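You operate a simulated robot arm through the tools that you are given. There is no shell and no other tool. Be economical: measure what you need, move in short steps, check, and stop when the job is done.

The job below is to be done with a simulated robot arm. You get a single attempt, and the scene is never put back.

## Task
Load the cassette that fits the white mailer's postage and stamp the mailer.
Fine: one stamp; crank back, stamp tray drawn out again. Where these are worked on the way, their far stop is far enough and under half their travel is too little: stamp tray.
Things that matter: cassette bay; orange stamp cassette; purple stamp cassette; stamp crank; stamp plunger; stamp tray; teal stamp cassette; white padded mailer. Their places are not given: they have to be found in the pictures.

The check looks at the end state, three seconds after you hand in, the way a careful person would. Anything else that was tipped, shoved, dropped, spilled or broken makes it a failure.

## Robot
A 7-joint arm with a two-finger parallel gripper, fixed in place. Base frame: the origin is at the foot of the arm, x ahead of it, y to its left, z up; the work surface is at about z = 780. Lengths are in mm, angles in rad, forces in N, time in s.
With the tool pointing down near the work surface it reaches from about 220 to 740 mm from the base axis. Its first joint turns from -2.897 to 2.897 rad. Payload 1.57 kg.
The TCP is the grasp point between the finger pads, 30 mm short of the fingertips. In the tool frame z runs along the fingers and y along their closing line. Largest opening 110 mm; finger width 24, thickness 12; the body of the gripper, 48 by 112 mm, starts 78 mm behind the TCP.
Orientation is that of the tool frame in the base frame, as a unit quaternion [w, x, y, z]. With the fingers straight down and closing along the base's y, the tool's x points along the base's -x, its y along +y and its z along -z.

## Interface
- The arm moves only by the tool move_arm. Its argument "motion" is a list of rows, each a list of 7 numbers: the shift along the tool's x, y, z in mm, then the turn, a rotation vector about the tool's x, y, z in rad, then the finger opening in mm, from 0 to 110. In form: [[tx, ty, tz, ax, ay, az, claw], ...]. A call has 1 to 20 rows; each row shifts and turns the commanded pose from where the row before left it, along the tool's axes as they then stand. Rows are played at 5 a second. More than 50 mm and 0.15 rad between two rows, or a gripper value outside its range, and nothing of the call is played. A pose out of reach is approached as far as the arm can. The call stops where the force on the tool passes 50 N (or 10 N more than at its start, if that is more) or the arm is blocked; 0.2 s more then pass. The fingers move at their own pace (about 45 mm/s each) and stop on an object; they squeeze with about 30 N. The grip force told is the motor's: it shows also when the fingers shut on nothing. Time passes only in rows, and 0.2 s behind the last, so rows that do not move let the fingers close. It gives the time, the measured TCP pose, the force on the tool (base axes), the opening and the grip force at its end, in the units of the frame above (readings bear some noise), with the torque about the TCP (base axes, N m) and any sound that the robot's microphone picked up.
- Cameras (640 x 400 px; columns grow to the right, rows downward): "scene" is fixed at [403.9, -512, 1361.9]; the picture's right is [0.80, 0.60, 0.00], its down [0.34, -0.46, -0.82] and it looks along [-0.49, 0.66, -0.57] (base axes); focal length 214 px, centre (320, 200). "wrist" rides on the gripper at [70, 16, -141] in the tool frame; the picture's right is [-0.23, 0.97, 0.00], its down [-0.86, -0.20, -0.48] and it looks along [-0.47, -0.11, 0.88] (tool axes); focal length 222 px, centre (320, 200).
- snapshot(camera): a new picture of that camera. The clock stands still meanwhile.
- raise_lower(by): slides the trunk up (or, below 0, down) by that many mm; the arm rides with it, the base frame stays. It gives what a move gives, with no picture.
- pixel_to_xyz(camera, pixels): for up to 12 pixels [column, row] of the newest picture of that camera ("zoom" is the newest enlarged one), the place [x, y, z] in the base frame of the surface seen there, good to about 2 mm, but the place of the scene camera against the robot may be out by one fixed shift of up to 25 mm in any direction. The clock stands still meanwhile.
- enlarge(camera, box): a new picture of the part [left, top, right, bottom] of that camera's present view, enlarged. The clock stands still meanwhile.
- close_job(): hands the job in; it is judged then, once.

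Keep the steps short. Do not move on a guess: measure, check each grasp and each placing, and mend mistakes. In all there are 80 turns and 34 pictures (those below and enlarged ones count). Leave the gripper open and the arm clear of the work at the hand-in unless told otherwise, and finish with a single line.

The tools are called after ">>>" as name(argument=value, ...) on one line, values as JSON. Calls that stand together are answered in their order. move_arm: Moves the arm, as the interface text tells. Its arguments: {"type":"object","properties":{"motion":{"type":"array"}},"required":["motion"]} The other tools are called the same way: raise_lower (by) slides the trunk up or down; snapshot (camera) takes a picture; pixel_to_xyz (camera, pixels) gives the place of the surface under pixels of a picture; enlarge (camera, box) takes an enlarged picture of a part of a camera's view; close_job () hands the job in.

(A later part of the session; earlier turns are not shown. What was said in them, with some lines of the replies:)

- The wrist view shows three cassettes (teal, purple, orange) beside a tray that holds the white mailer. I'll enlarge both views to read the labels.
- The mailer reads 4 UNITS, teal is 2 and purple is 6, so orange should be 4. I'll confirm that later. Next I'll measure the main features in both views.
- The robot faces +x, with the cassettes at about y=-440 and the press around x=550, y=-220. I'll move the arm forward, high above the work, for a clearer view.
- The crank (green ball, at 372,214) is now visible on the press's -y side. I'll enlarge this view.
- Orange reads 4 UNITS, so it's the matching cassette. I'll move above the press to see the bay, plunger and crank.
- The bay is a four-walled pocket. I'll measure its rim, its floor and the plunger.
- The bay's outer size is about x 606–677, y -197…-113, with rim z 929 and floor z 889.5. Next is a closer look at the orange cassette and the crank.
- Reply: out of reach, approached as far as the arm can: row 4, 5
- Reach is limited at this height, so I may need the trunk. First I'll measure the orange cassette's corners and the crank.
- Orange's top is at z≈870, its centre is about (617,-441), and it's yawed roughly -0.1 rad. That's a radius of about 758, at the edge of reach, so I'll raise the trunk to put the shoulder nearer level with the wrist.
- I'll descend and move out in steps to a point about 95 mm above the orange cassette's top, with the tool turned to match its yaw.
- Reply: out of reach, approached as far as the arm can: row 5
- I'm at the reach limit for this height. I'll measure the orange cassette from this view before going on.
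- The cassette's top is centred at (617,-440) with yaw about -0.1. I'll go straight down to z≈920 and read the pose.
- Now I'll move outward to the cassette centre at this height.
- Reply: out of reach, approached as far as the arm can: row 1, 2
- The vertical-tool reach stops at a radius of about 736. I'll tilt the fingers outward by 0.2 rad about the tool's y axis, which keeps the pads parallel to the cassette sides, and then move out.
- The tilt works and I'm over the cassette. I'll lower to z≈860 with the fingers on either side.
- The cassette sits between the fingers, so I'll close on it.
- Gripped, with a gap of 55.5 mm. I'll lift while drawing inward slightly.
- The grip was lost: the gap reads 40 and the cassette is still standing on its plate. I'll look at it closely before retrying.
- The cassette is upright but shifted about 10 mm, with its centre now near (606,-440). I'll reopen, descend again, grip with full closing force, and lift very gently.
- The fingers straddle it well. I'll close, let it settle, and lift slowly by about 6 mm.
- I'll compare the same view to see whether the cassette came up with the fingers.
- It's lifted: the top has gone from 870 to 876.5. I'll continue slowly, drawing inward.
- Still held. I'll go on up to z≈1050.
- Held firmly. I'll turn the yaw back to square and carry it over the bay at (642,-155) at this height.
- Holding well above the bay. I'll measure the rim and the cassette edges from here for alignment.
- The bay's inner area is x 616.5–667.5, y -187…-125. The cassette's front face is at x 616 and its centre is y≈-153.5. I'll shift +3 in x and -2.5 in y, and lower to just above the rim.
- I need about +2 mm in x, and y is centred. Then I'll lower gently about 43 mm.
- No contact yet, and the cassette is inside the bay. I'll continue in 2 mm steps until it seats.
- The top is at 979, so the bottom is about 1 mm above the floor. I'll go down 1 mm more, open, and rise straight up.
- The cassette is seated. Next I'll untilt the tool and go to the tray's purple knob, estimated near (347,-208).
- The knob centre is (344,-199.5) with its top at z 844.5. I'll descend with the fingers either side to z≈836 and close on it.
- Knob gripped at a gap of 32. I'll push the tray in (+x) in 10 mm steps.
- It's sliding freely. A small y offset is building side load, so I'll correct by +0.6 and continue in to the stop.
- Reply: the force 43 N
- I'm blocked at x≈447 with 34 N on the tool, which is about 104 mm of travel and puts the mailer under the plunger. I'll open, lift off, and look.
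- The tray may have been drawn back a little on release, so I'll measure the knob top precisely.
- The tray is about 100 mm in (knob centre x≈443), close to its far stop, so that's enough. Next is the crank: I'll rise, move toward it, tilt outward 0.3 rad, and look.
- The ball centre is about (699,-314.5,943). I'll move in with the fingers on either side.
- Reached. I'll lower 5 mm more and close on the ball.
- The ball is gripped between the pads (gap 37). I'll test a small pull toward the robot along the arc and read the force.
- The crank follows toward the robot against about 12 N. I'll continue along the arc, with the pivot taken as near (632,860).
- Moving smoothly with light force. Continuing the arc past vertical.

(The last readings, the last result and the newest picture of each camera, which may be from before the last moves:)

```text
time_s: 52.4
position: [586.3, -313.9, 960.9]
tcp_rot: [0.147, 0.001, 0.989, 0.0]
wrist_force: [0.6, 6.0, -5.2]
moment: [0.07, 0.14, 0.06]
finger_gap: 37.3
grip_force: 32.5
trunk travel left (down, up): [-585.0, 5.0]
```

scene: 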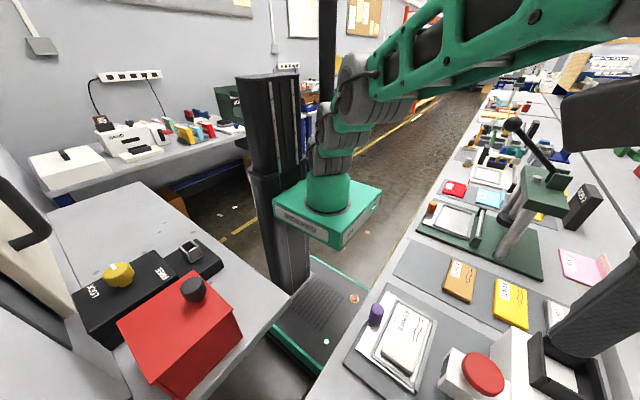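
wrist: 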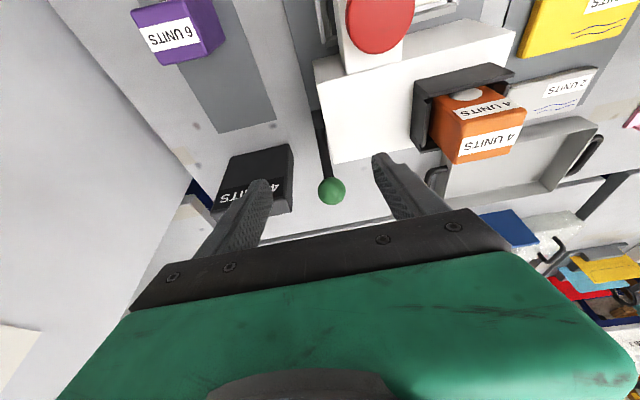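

>>> move_arm(motion=[[10, 0, 2, 0, 0, 0, 10], [10, 0, 3.4, 0, 0, 0, 10], [0, 0, 0, 0, 0, 0, 10]])

>>> snapshot(camera="scene")

```text
time_s: 53.2
position: [571.1, -314.0, 954.7]
tcp_rot: [0.151, 0.0, 0.989, -0.001]
wrist_force: [10.0, 1.8, 4.2]
moment: [-0.01, -1.35, 0.06]
finger_gap: 36.7
grip_force: 43.5
trunk travel left (down, up): [-585.0, 5.0]
```

```text
8 pictures are left
```

scene: 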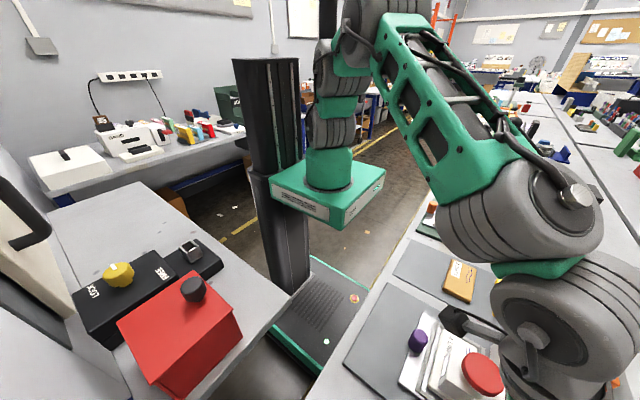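

The crank is about 70° from its start and still moving. I'll continue to find its stop.

>>> move_arm(motion=[[11.1, 0, 3.7, 0, 0, 0, 10], [10.5, 0, 5, 0, 0, 0, 10], [10.1, 0, 5.9, 0, 0, 0, 10], [0, 0, 0, 0, 0, 0, 10]])

```text
time_s: 54.2
position: [543.7, -315.1, 927.0]
tcp_rot: [0.148, 0.001, 0.989, 0.001]
wrist_force: [-1.6, 1.0, 0.2]
moment: [-0.05, 0.01, -0.02]
finger_gap: 10.5
grip_force: 0.0
trunk travel left (down, up): [-585.0, 5.0]
```

The gap fell to 10.5, so the ball slipped out, most likely because the crank met its stop. I'll look.

>>> snapshot(camera="wrist")

```text
7 pictures are left
```

wrist: 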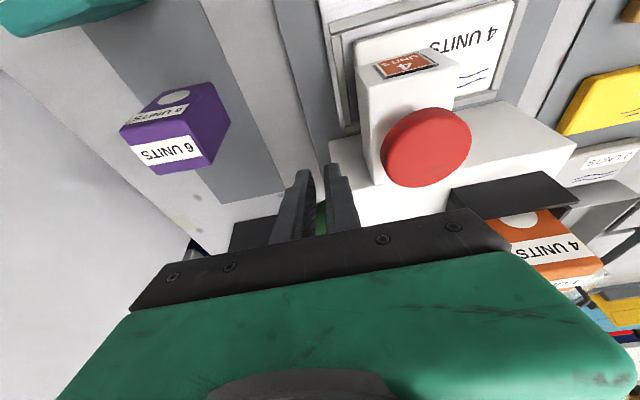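

The window on the head now shows an orange "4 UNITS"; it was black before cranking. I'll measure the ball and the plunger.

>>> pixel_to_xyz(camera="wrist", pixels=[[320, 218], [321, 208], [322, 228], [425, 140], [440, 120], [400, 160], [460, 130], [405, 65], [425, 190], [375, 130], [470, 70], [380, 210]])

```text
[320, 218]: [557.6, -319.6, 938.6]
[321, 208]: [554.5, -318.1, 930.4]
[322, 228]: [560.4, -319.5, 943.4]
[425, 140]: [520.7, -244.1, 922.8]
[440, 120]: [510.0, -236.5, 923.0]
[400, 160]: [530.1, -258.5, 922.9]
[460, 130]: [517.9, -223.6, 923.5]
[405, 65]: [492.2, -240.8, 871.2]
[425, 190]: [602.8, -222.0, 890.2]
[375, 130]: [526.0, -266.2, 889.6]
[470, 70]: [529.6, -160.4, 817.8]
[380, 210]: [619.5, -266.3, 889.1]
```

The plunger top is still at 923, so it hasn't moved. The crank seems only to arm the machine, and the red plunger is probably what stamps. Since only one stamp is allowed, I'll draw the tray partly out first to check for a mark. Backing off and going to the knob.

>>> move_arm(motion=[[0, 0, -40, 0, 0, 0, 10], [0, 0, -40, 0, 0, 0, 10], [0, 0, 0, 0, 0.1, 0, 30], [0, 0, 0, 0, 0.1, 0, 50], [0, 0, 0, 0, 0.1, 0, 70], [25.5, 38.5, 0, 0, 0, 0, 85], [25.5, 38.5, 0, 0, 0, 0, 85], [25.5, 38.5, 0, 0, 0, 0, 85], [0, 0, 0, 0, 0, 0, 85]])

```text
time_s: 56.2
position: [446.4, -198.8, 1006.2]
tcp_rot: [0.001, -0.001, 1.0, 0.0]
wrist_force: [0.3, -0.3, -0.4]
moment: [0.0, 0.02, 0.0]
finger_gap: 84.9
grip_force: 0.0
trunk travel left (down, up): [-585.0, 5.0]
```

Above the knob, I'll descend, grip and pull back about 80 mm.

>>> move_arm(motion=[[2.5, -0.8, 40, 0, 0, 0, 85], [0, 0, 40, 0, 0, 0, 85], [0, 0, 40, 0, 0, 0, 85], [0, 0, 35, 0, 0, 0, 85], [0, 0, 14, 0, 0, 0, 85], [0, 0, 0, 0, 0, 0, 50], [0, 0, 0, 0, 0, 0, 20], [0, 0, 0, 0, 0, 0, 10], [0, 0, 0, 0, 0, 0, 10], [0, 0, 0, 0, 0, 0, 10], [5, 0, 0, 0, 0, 0, 10], [10, 0, 0, 0, 0, 0, 10], [10, 0, 0, 0, 0, 0, 10], [10, 0, 0, 0, 0, 0, 10], [10, 0, 0, 0, 0, 0, 10], [10, 0, 0, 0, 0, 0, 10], [10, 0, 0, 0, 0, 0, 10], [10, 0, 0, 0, 0, 0, 10], [0, 0, 0, 0, 0, 0, 10]])

>>> enlarge(camera="scene", box=[340, 280, 540, 400])

```text
time_s: 60.2
position: [367.6, -200.5, 834.6]
tcp_rot: [-0.002, 0.001, 1.0, 0.001]
wrist_force: [-1.1, -2.3, -26.6]
moment: [-0.99, 0.15, -0.04]
finger_gap: 31.6
grip_force: 40.5
trunk travel left (down, up): [-585.0, 5.0]
```

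```text
3.20 times, centred on (440, 340) of scene
```

zoom: 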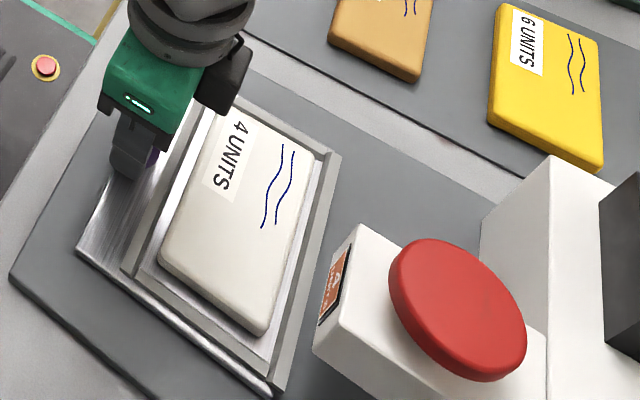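

There's no mark on the mailer, so the plunger does the stamping. I'll push the tray back in to its stop.

>>> move_arm(motion=[[-5, 0.5, -1.5, 0, 0, 0, 10], [-10, 0, 0, 0, 0, 0, 10], [-10, 0, 0, 0, 0, 0, 10], [-10, 0, 0, 0, 0, 0, 10], [-10, 0, 0, 0, 0, 0, 10], [-10, 0, 0, 0, 0, 0, 10], [-10, 0, 0, 0, 0, 0, 10], [-10, 0, 0, 0, 0, 0, 10], [-7, 0, 0, 0, 0, 0, 10], [0, 0, 0, 0, 0, 0, 10]])

```text
time_s: 62.4
position: [447.0, -199.6, 836.3]
tcp_rot: [-0.003, 0.002, 1.0, 0.001]
wrist_force: [-20.1, -16.7, -27.5]
moment: [-0.87, 0.39, -0.12]
finger_gap: 31.7
grip_force: 39.9
trunk travel left (down, up): [-585.0, 5.0]
```

At the stop again. I'll release, rise, close the fingers, and go above the plunger at (533,-240).

>>> move_arm(motion=[[2, 0, 0, 0, 0, 0, 31], [0, 0, 0, 0, 0, 0, 50], [0, 0, 0, 0, 0, 0, 70], [0, 0, 0, 0, 0, 0, 85], [3, 0, -40, 0, 0, 0, 85], [3, 0, -45, 0, 0, 0, 85], [0, 0, -45, 0, 0, 0, 60], [0, 0, -35, 0, 0, 0, 30], [-30, -13, 0, 0, 0, 0, 0], [-30, -13, 0, 0, 0, 0, 0], [-33, -14, 0, 0, 0, 0, 0], [0, 0, 0, 0, 0, 0, 0]])

>>> snapshot(camera="wrist")

```text
time_s: 65.0
position: [534.6, -237.9, 1002.1]
tcp_rot: [0.0, -0.001, 1.0, 0.0]
wrist_force: [0.1, 0.4, 0.0]
moment: [0.0, 0.03, 0.0]
finger_gap: 0.0
grip_force: 19.8
trunk travel left (down, up): [-585.0, 5.0]
```

```text
5 pictures are left
```

wrist: 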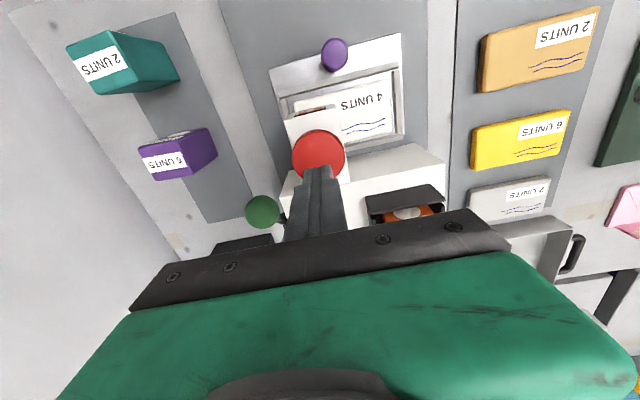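

>>> pixel_to_xyz(camera="wrist", pixels=[[318, 132], [293, 158], [345, 152], [318, 155], [333, 62], [335, 40], [335, 68], [262, 212], [310, 108]])

```text
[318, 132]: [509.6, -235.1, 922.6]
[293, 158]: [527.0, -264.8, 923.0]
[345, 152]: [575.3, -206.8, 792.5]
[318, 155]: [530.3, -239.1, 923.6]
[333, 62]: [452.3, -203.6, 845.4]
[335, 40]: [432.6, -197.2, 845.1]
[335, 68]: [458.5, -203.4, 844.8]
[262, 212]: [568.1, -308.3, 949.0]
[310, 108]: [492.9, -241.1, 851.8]
```

The tray is in (knob 430–458) and I'm centred over the red plunger. I'll lower to just above it and press down in small steps until it stops.

>>> move_arm(motion=[[0, 0, 25, 0, 0, 0, 0], [0, 0, 20, 0, 0, 0, 0], [0, 0, 5, 0, 0, 0, 0], [0, 0, 4, 0, 0, 0, 0], [0, 0, 4, 0, 0, 0, 0], [0, 0, 4, 0, 0, 0, 0], [0, 0, 4, 0, 0, 0, 0], [0, 0, 4, 0, 0, 0, 0], [0, 0, 4, 0, 0, 0, 0], [0, 0, 4, 0, 0, 0, 0], [0, 0, 4, 0, 0, 0, 0]])

```text
time_s: 67.1
position: [537.1, -240.3, 937.3]
tcp_rot: [0.005, 0.0, 1.0, -0.002]
wrist_force: [-14.7, 7.0, 31.6]
moment: [0.17, 0.75, -0.1]
finger_gap: 0.2
grip_force: 21.1
trunk travel left (down, up): [-585.0, 5.0]
heard: click
stopped in row 10: the force on the tool passed its limit at 54 N (the readings are from after the stop); the commanded pose is now the measured one
```

A click, and the plunger bottomed at about 16 mm. I'll lift straight off.

>>> move_arm(motion=[[0, 0, -25, 0, 0, 0, 0], [0, 0, -45, 0, 0, 0, 0], [0, 0, -35, 0, 0, 0, 0], [0, 0, 0, 0, 0, 0, 0]])

>>> snapshot(camera="wrist")

>>> pixel_to_xyz(camera="wrist", pixels=[[262, 212], [318, 155], [318, 132], [310, 108]])

```text
time_s: 68.1
position: [537.1, -237.5, 1037.6]
tcp_rot: [0.003, 0.0, 1.0, -0.001]
wrist_force: [-0.1, -0.6, 0.4]
moment: [-0.02, -0.03, -0.03]
finger_gap: 0.0
grip_force: 21.2
trunk travel left (down, up): [-585.0, 5.0]
```

```text
4 pictures are left
```

wrist: 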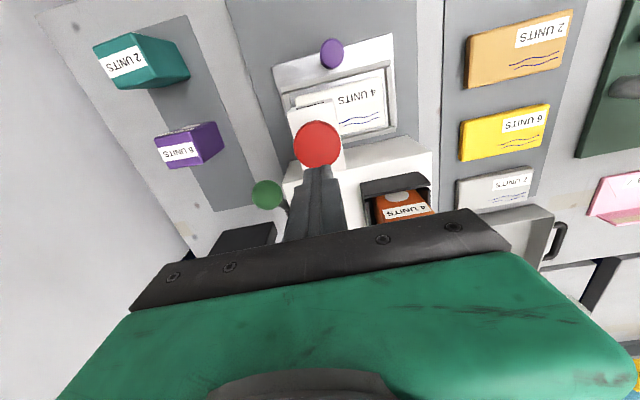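

```text
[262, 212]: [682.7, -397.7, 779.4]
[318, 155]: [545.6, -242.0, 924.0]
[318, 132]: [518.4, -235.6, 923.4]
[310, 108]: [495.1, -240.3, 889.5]
```

>>> pixel_to_xyz(camera="wrist", pixels=[[267, 193], [254, 196], [280, 190], [267, 182], [268, 204]])

```text
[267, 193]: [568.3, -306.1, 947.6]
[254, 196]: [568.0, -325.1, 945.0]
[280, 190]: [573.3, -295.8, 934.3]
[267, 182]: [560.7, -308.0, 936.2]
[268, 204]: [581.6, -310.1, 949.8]
```

The plunger has sprung back to 923. The ball is at about (575,-312,935). I'll go above it, tilt 0.3, open to 60 mm, and descend around it.

>>> move_arm(motion=[[0, -37, 0, 0, 0, 0, 30], [0, -38, 0, 0, 0, 0, 60], [0, 0, 0, 0, -0.1, 0, 60], [0, 0, 0, 0, -0.1, 0, 60], [0, 0, 0, 0, -0.1, 0, 60], [-2.3, 0, 24.8, 0, 0, 0, 60], [-2.3, 0, 24.8, 0, 0, 0, 60], [-2.3, 0, 24.8, 0, 0, 0, 60], [-2.2, 0, 24.7, 0, 0, 0, 60], [0, 0, 0, 0, 0, 0, 60]])

```text
time_s: 70.3
position: [575.9, -315.0, 945.1]
tcp_rot: [0.153, -0.001, 0.988, -0.002]
wrist_force: [-0.1, 0.3, -0.2]
moment: [0.02, 0.02, -0.02]
finger_gap: 59.9
grip_force: 0.0
trunk travel left (down, up): [-585.0, 5.0]
```

Reached freely. I'll close on the ball.

>>> move_arm(motion=[[0, 1, 0, 0, 0, 0, 30], [0, 0, 0, 0, 0, 0, 10], [0, 0, 0, 0, 0, 0, 10], [0, 0, 0, 0, 0, 0, 10], [0, 0, 0, 0, 0, 0, 10]])

```text
time_s: 71.5
position: [577.0, -314.0, 946.7]
tcp_rot: [0.153, -0.001, 0.988, -0.002]
wrist_force: [-1.0, 3.0, 0.0]
moment: [0.09, 0.02, 0.03]
finger_gap: 37.0
grip_force: 43.3
trunk travel left (down, up): [-585.0, 5.0]
```

Gripped at full ball diameter. I'll swing it back along the arc.

>>> move_arm(motion=[[-8.2, 0, -2.7, 0, 0, 0, 10], [-13.6, 0, -2.6, 0, 0, 0, 10], [-13.6, 0, -0.4, 0, 0, 0, 10], [-13.5, 0, 1.5, 0, 0, 0, 10], [-13.3, 0, 3.1, 0, 0, 0, 10], [-12.7, 0, 5, 0, 0, 0, 10], [0, 0, 0, 0, 0, 0, 10]])

```text
time_s: 73.1
position: [649.7, -313.8, 968.4]
tcp_rot: [0.157, -0.001, 0.988, -0.004]
wrist_force: [-7.4, 0.2, 18.9]
moment: [0.07, 0.91, 0.05]
finger_gap: 37.1
grip_force: 42.9
trunk travel left (down, up): [-585.0, 5.0]
```

>>> move_arm(motion=[[-12.8, 0, 3.5, 0, 0, 0, 10], [-11, 0, 8, 0, 0, 0, 10], [-9.9, 0, 9.3, 0, 0, 0, 10], [-6.9, 0, 8.4, 0, 0, 0, 10], [0, 0, 0, 0, 0, 0, 10]])

```text
time_s: 74.3
position: [697.0, -313.1, 951.0]
tcp_rot: [0.156, -0.001, 0.988, -0.004]
wrist_force: [1.2, -3.7, 23.4]
moment: [0.03, 1.06, 0.11]
finger_gap: 37.0
grip_force: 43.2
trunk travel left (down, up): [-585.0, 5.0]
```

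Nearly at the original spot (698.9, 950). I'll push a little further against the home stop.

>>> move_arm(motion=[[-2.9, 0, 4, 0, 0, 0, 10], [-1.5, 0, 2, 0, 0, 0, 10], [0, 0, 0, 0, 0, 0, 10]])

```text
time_s: 75.1
position: [702.4, -314.1, 948.1]
tcp_rot: [0.156, 0.0, 0.988, -0.003]
wrist_force: [7.3, -2.2, 30.4]
moment: [-0.04, 1.15, -0.01]
finger_gap: 37.0
grip_force: 43.3
trunk travel left (down, up): [-585.0, 5.0]
```

It's at or past the original rest position. I'll release, retreat along the tool axis and look at the crank.

>>> move_arm(motion=[[0, 0, 0, 0, 0, 0, 40], [0, 0, 0, 0, 0, 0, 60], [0, 0, 0, 0, 0, 0, 70], [2, 0, -30, 0, 0, 0, 70], [5, 0, -40, 0, 0, 0, 70], [30, 0, -40, 0, 0, 0, 70], [0, 0, 0, 0, 0, 0, 70]])

>>> snapshot(camera="wrist")

>>> pixel_to_xyz(camera="wrist", pixels=[[331, 191], [332, 179], [332, 200], [326, 165], [321, 140]])

```text
time_s: 76.7
position: [636.5, -310.8, 1041.2]
tcp_rot: [0.154, -0.001, 0.988, -0.002]
wrist_force: [-0.6, -0.4, 0.3]
moment: [-0.02, 0.01, 0.0]
finger_gap: 70.1
grip_force: 0.1
trunk travel left (down, up): [-585.0, 5.0]
```

```text
3 pictures are left
```

wrist: 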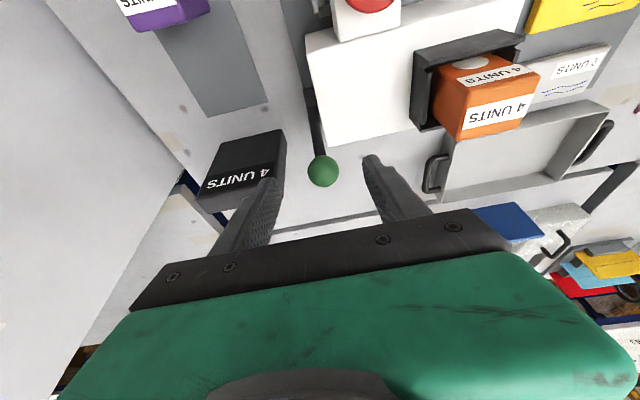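

```text
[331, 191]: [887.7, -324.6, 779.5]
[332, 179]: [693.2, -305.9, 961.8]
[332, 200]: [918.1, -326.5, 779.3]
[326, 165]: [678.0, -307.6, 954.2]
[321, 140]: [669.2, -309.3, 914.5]
```

>>> pixel_to_xyz(camera="wrist", pixels=[[322, 171], [323, 158], [323, 184], [309, 173], [336, 168], [319, 145], [315, 125], [312, 105]])

```text
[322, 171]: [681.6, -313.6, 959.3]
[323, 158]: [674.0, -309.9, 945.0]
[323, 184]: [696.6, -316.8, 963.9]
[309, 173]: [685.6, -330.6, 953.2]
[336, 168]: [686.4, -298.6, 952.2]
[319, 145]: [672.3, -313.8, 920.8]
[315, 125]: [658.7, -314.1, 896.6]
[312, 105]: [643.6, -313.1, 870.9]
```

The crank is about 10 mm (5°) short of its original position: the ball is now near (690,950) and was (699,944). I'll push the ball's top down and back with closed fingertips.

>>> move_arm(motion=[[0, -3, 0, 0, 0, 0, 30], [0, 0, 0, 0, 0, 0, 0], [0, 0, 0, 0, 0, 0, 0], [-18.3, 0, 24.5, 0, 0, 0, 0], [-18.3, 0, 24.5, 0, 0, 0, 0], [0, 0, 0, 0, 0, 0, 0]])

```text
time_s: 78.1
position: [681.8, -316.4, 1003.6]
tcp_rot: [0.153, -0.001, 0.988, -0.002]
wrist_force: [-0.5, -0.4, 0.8]
moment: [-0.01, -0.01, -0.03]
finger_gap: 0.0
grip_force: 21.1
trunk travel left (down, up): [-585.0, 5.0]
```

>>> move_arm(motion=[[-3.8, 2, 1.2, 0, 0, 0, 0], [-0.25, 0, 4.3, 0, 0, 0, 0], [-0.25, 0, 4.3, 0, 0, 0, 0], [-0.25, 0, 4.3, 0, 0, 0, 0], [-0.25, 0, 4.3, 0, 0, 0, 0], [0, 0, 0, 0, 0, 0, 0]])

```text
time_s: 79.5
position: [692.9, -315.2, 987.2]
tcp_rot: [0.155, -0.001, 0.988, -0.002]
wrist_force: [0.8, 0.7, 7.4]
moment: [0.03, -0.08, 0.01]
finger_gap: 0.3
grip_force: 21.8
trunk travel left (down, up): [-585.0, 5.0]
```

Moving with a light 7 N. I'll continue a bit, to feel the stop.

>>> move_arm(motion=[[-0.2, 0, 3, 0, 0, 0, 0], [-0.2, 0, 3, 0, 0, 0, 0], [0, 0, 0, 0, 0, 0, 0]])

```text
time_s: 80.3
position: [692.7, -314.7, 985.5]
tcp_rot: [0.157, 0.0, 0.988, -0.004]
wrist_force: [-7.8, 3.2, 27.3]
moment: [0.19, 0.11, -0.01]
finger_gap: 0.0
grip_force: 21.0
trunk travel left (down, up): [-585.0, 5.0]
```

The stop is felt: 27 N with little motion. The crank is home. Next I'll retreat, untilt and go above the tray knob.

>>> move_arm(motion=[[0, 0, -30, 0, 0, 0, 0], [20, 0, -40, 0, 0, 0, 0], [0, 0, 0, 0, 0.1, 0, 20], [0, 0, 0, 0, 0.1, 0, 40], [0, 0, 0, 0, 0.11, 0, 60], [40, 20, 0, 0, 0, 0, 85], [40, 20, 0, 0, 0, 0, 85], [40, 20, 0, 0, 0, 0, 85], [40, 20, 10, 0, 0, 0, 85], [40, 20, 20, 0, 0, 0, 85], [0, 0, 0, 0, 0, 0, 85]])

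```text
time_s: 82.7
position: [453.0, -212.4, 1008.5]
tcp_rot: [-0.002, 0.0, 1.0, -0.002]
wrist_force: [-0.5, 0.0, 0.5]
moment: [0.01, 0.02, -0.01]
finger_gap: 84.7
grip_force: 0.1
trunk travel left (down, up): [-585.0, 5.0]
```

I'll descend on the knob (445,-200), grip, and begin pulling out.

>>> move_arm(motion=[[4, 6.4, 20, 0, 0, 0, 85], [4, 6.4, 20, 0, 0, 0, 85], [0, 0, 40, 0, 0, 0, 85], [0, 0, 40, 0, 0, 0, 85], [0, 0, 35, 0, 0, 0, 85], [0, 0, 16, 0, 0, 0, 85], [0, 0, 0, 0, 0, 0, 50], [0, 0, 0, 0, 0, 0, 20], [0, 0, 0, 0, 0, 0, 10], [0, 0, 0, 0, 0, 0, 10], [0, 0, 0, 0, 0, 0, 10]])

>>> move_arm(motion=[[5, 0, 0, 0, 0, 0, 10], [10, 0, 0, 0, 0, 0, 10], [10, 0, 0, 0, 0, 0, 10], [10, 0, 0, 0, 0, 0, 10], [10, 0, 0, 0, 0, 0, 10], [10, 0, 0, 0, 0, 0, 10], [10, 0, 0, 0, 0, 0, 10], [10, 0, 0, 0, 0, 0, 10], [10, 0, 0, 0, 0, 0, 10], [8, 0, 0, 0, 0, 0, 10], [0, 0, 0, 0, 0, 0, 10]])

```text
time_s: 85.1
position: [445.6, -200.6, 839.0]
tcp_rot: [-0.002, -0.002, 1.0, -0.001]
wrist_force: [0.7, 15.9, 2.2]
moment: [0.83, -0.21, 0.17]
finger_gap: 31.8
grip_force: 29.3
trunk travel left (down, up): [-585.0, 5.0]
```

```text
time_s: 87.5
position: [354.1, -199.7, 838.4]
tcp_rot: [-0.004, -0.001, 1.0, -0.002]
wrist_force: [-1.1, 21.0, -35.1]
moment: [0.75, 0.25, 0.01]
finger_gap: 31.5
grip_force: 40.3
trunk travel left (down, up): [-585.0, 5.0]
```

Nearly out. About 10 mm more to the original position.

>>> move_arm(motion=[[4, 0, 1, 0, 0, 0, 10], [4, 0, 0.5, 0, 0, 0, 10], [4, 0, 0, 0, 0, 0, 10], [2, 0, 0, 0, 0, 0, 10], [0, 0, 0, 0, 0, 0, 10]])

```text
time_s: 88.7
position: [338.5, -201.2, 838.9]
tcp_rot: [-0.001, 0.0, 1.0, 0.0]
wrist_force: [10.0, 26.8, 1.8]
moment: [0.38, -0.3, 0.02]
finger_gap: 33.6
grip_force: 13.6
trunk travel left (down, up): [-585.0, 5.0]
```

Past the original position with the fingers starting to slide on the knob, so the tray is at its outer stop. I'll open, lift clear and check.

>>> move_arm(motion=[[-2, 0, 0, 0, 0, 0, 45], [0, 0, 0, 0, 0, 0, 65], [0, 0, 0, 0, 0, 0, 85], [0, 0, 0, 0, 0, 0, 85], [0, 0, -40, 0, 0, 0, 85], [0, 0, -45, 0, 0, 0, 85], [0, 0, -45, 0, 0, 0, 85], [0, 0, -45, 0, 0, 0, 100], [0, 0, -30, 0, 0, 0, 110], [0, 0, 0, 0, 0, 0, 110]])

>>> snapshot(camera="wrist")

>>> enlarge(camera="scene", box=[340, 260, 600, 400])

```text
time_s: 90.9
position: [341.9, -201.0, 1041.2]
tcp_rot: [-0.003, 0.0, 1.0, -0.002]
wrist_force: [1.3, -0.9, -0.3]
moment: [0.0, -0.02, -0.02]
finger_gap: 110.2
grip_force: 0.0
trunk travel left (down, up): [-585.0, 5.0]
```

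```text
2 pictures are left
```

wrist: 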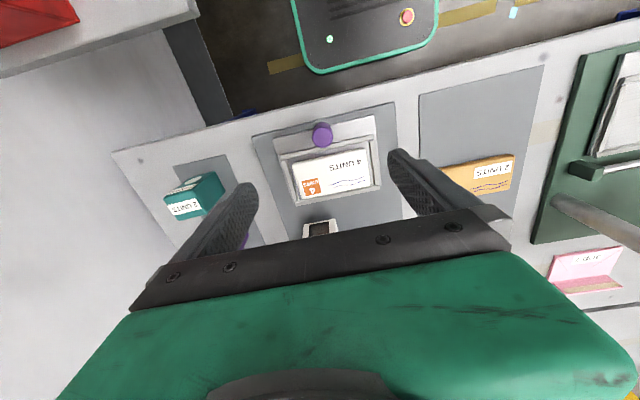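

```text
2.46 times, centred on (470, 330) of scene
```

zoom: 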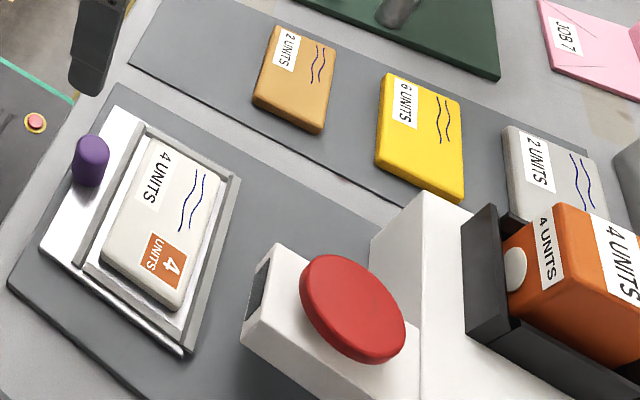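

The mailer carries one orange 4-UNITS stamp, and the window is dark again. I'll check the tray position.

>>> pixel_to_xyz(camera="wrist", pixels=[[322, 134], [322, 128], [322, 144], [285, 150], [373, 120]])

```text
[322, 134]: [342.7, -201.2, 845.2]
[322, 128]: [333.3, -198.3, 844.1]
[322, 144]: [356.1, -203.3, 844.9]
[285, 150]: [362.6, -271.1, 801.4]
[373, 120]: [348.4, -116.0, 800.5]
```

The knob is back at x≈343–344, so the tray is fully out. The crank is home, the gripper is open and the arm is clear, so I'm handing in.

>>> close_job()

```text
The job is handed in.
```

The orange 4-unit cassette is in the bay, the white mailer has one 4-unit stamp, the crank is back at its stop, the stamp tray is drawn out again, and the job is handed in.
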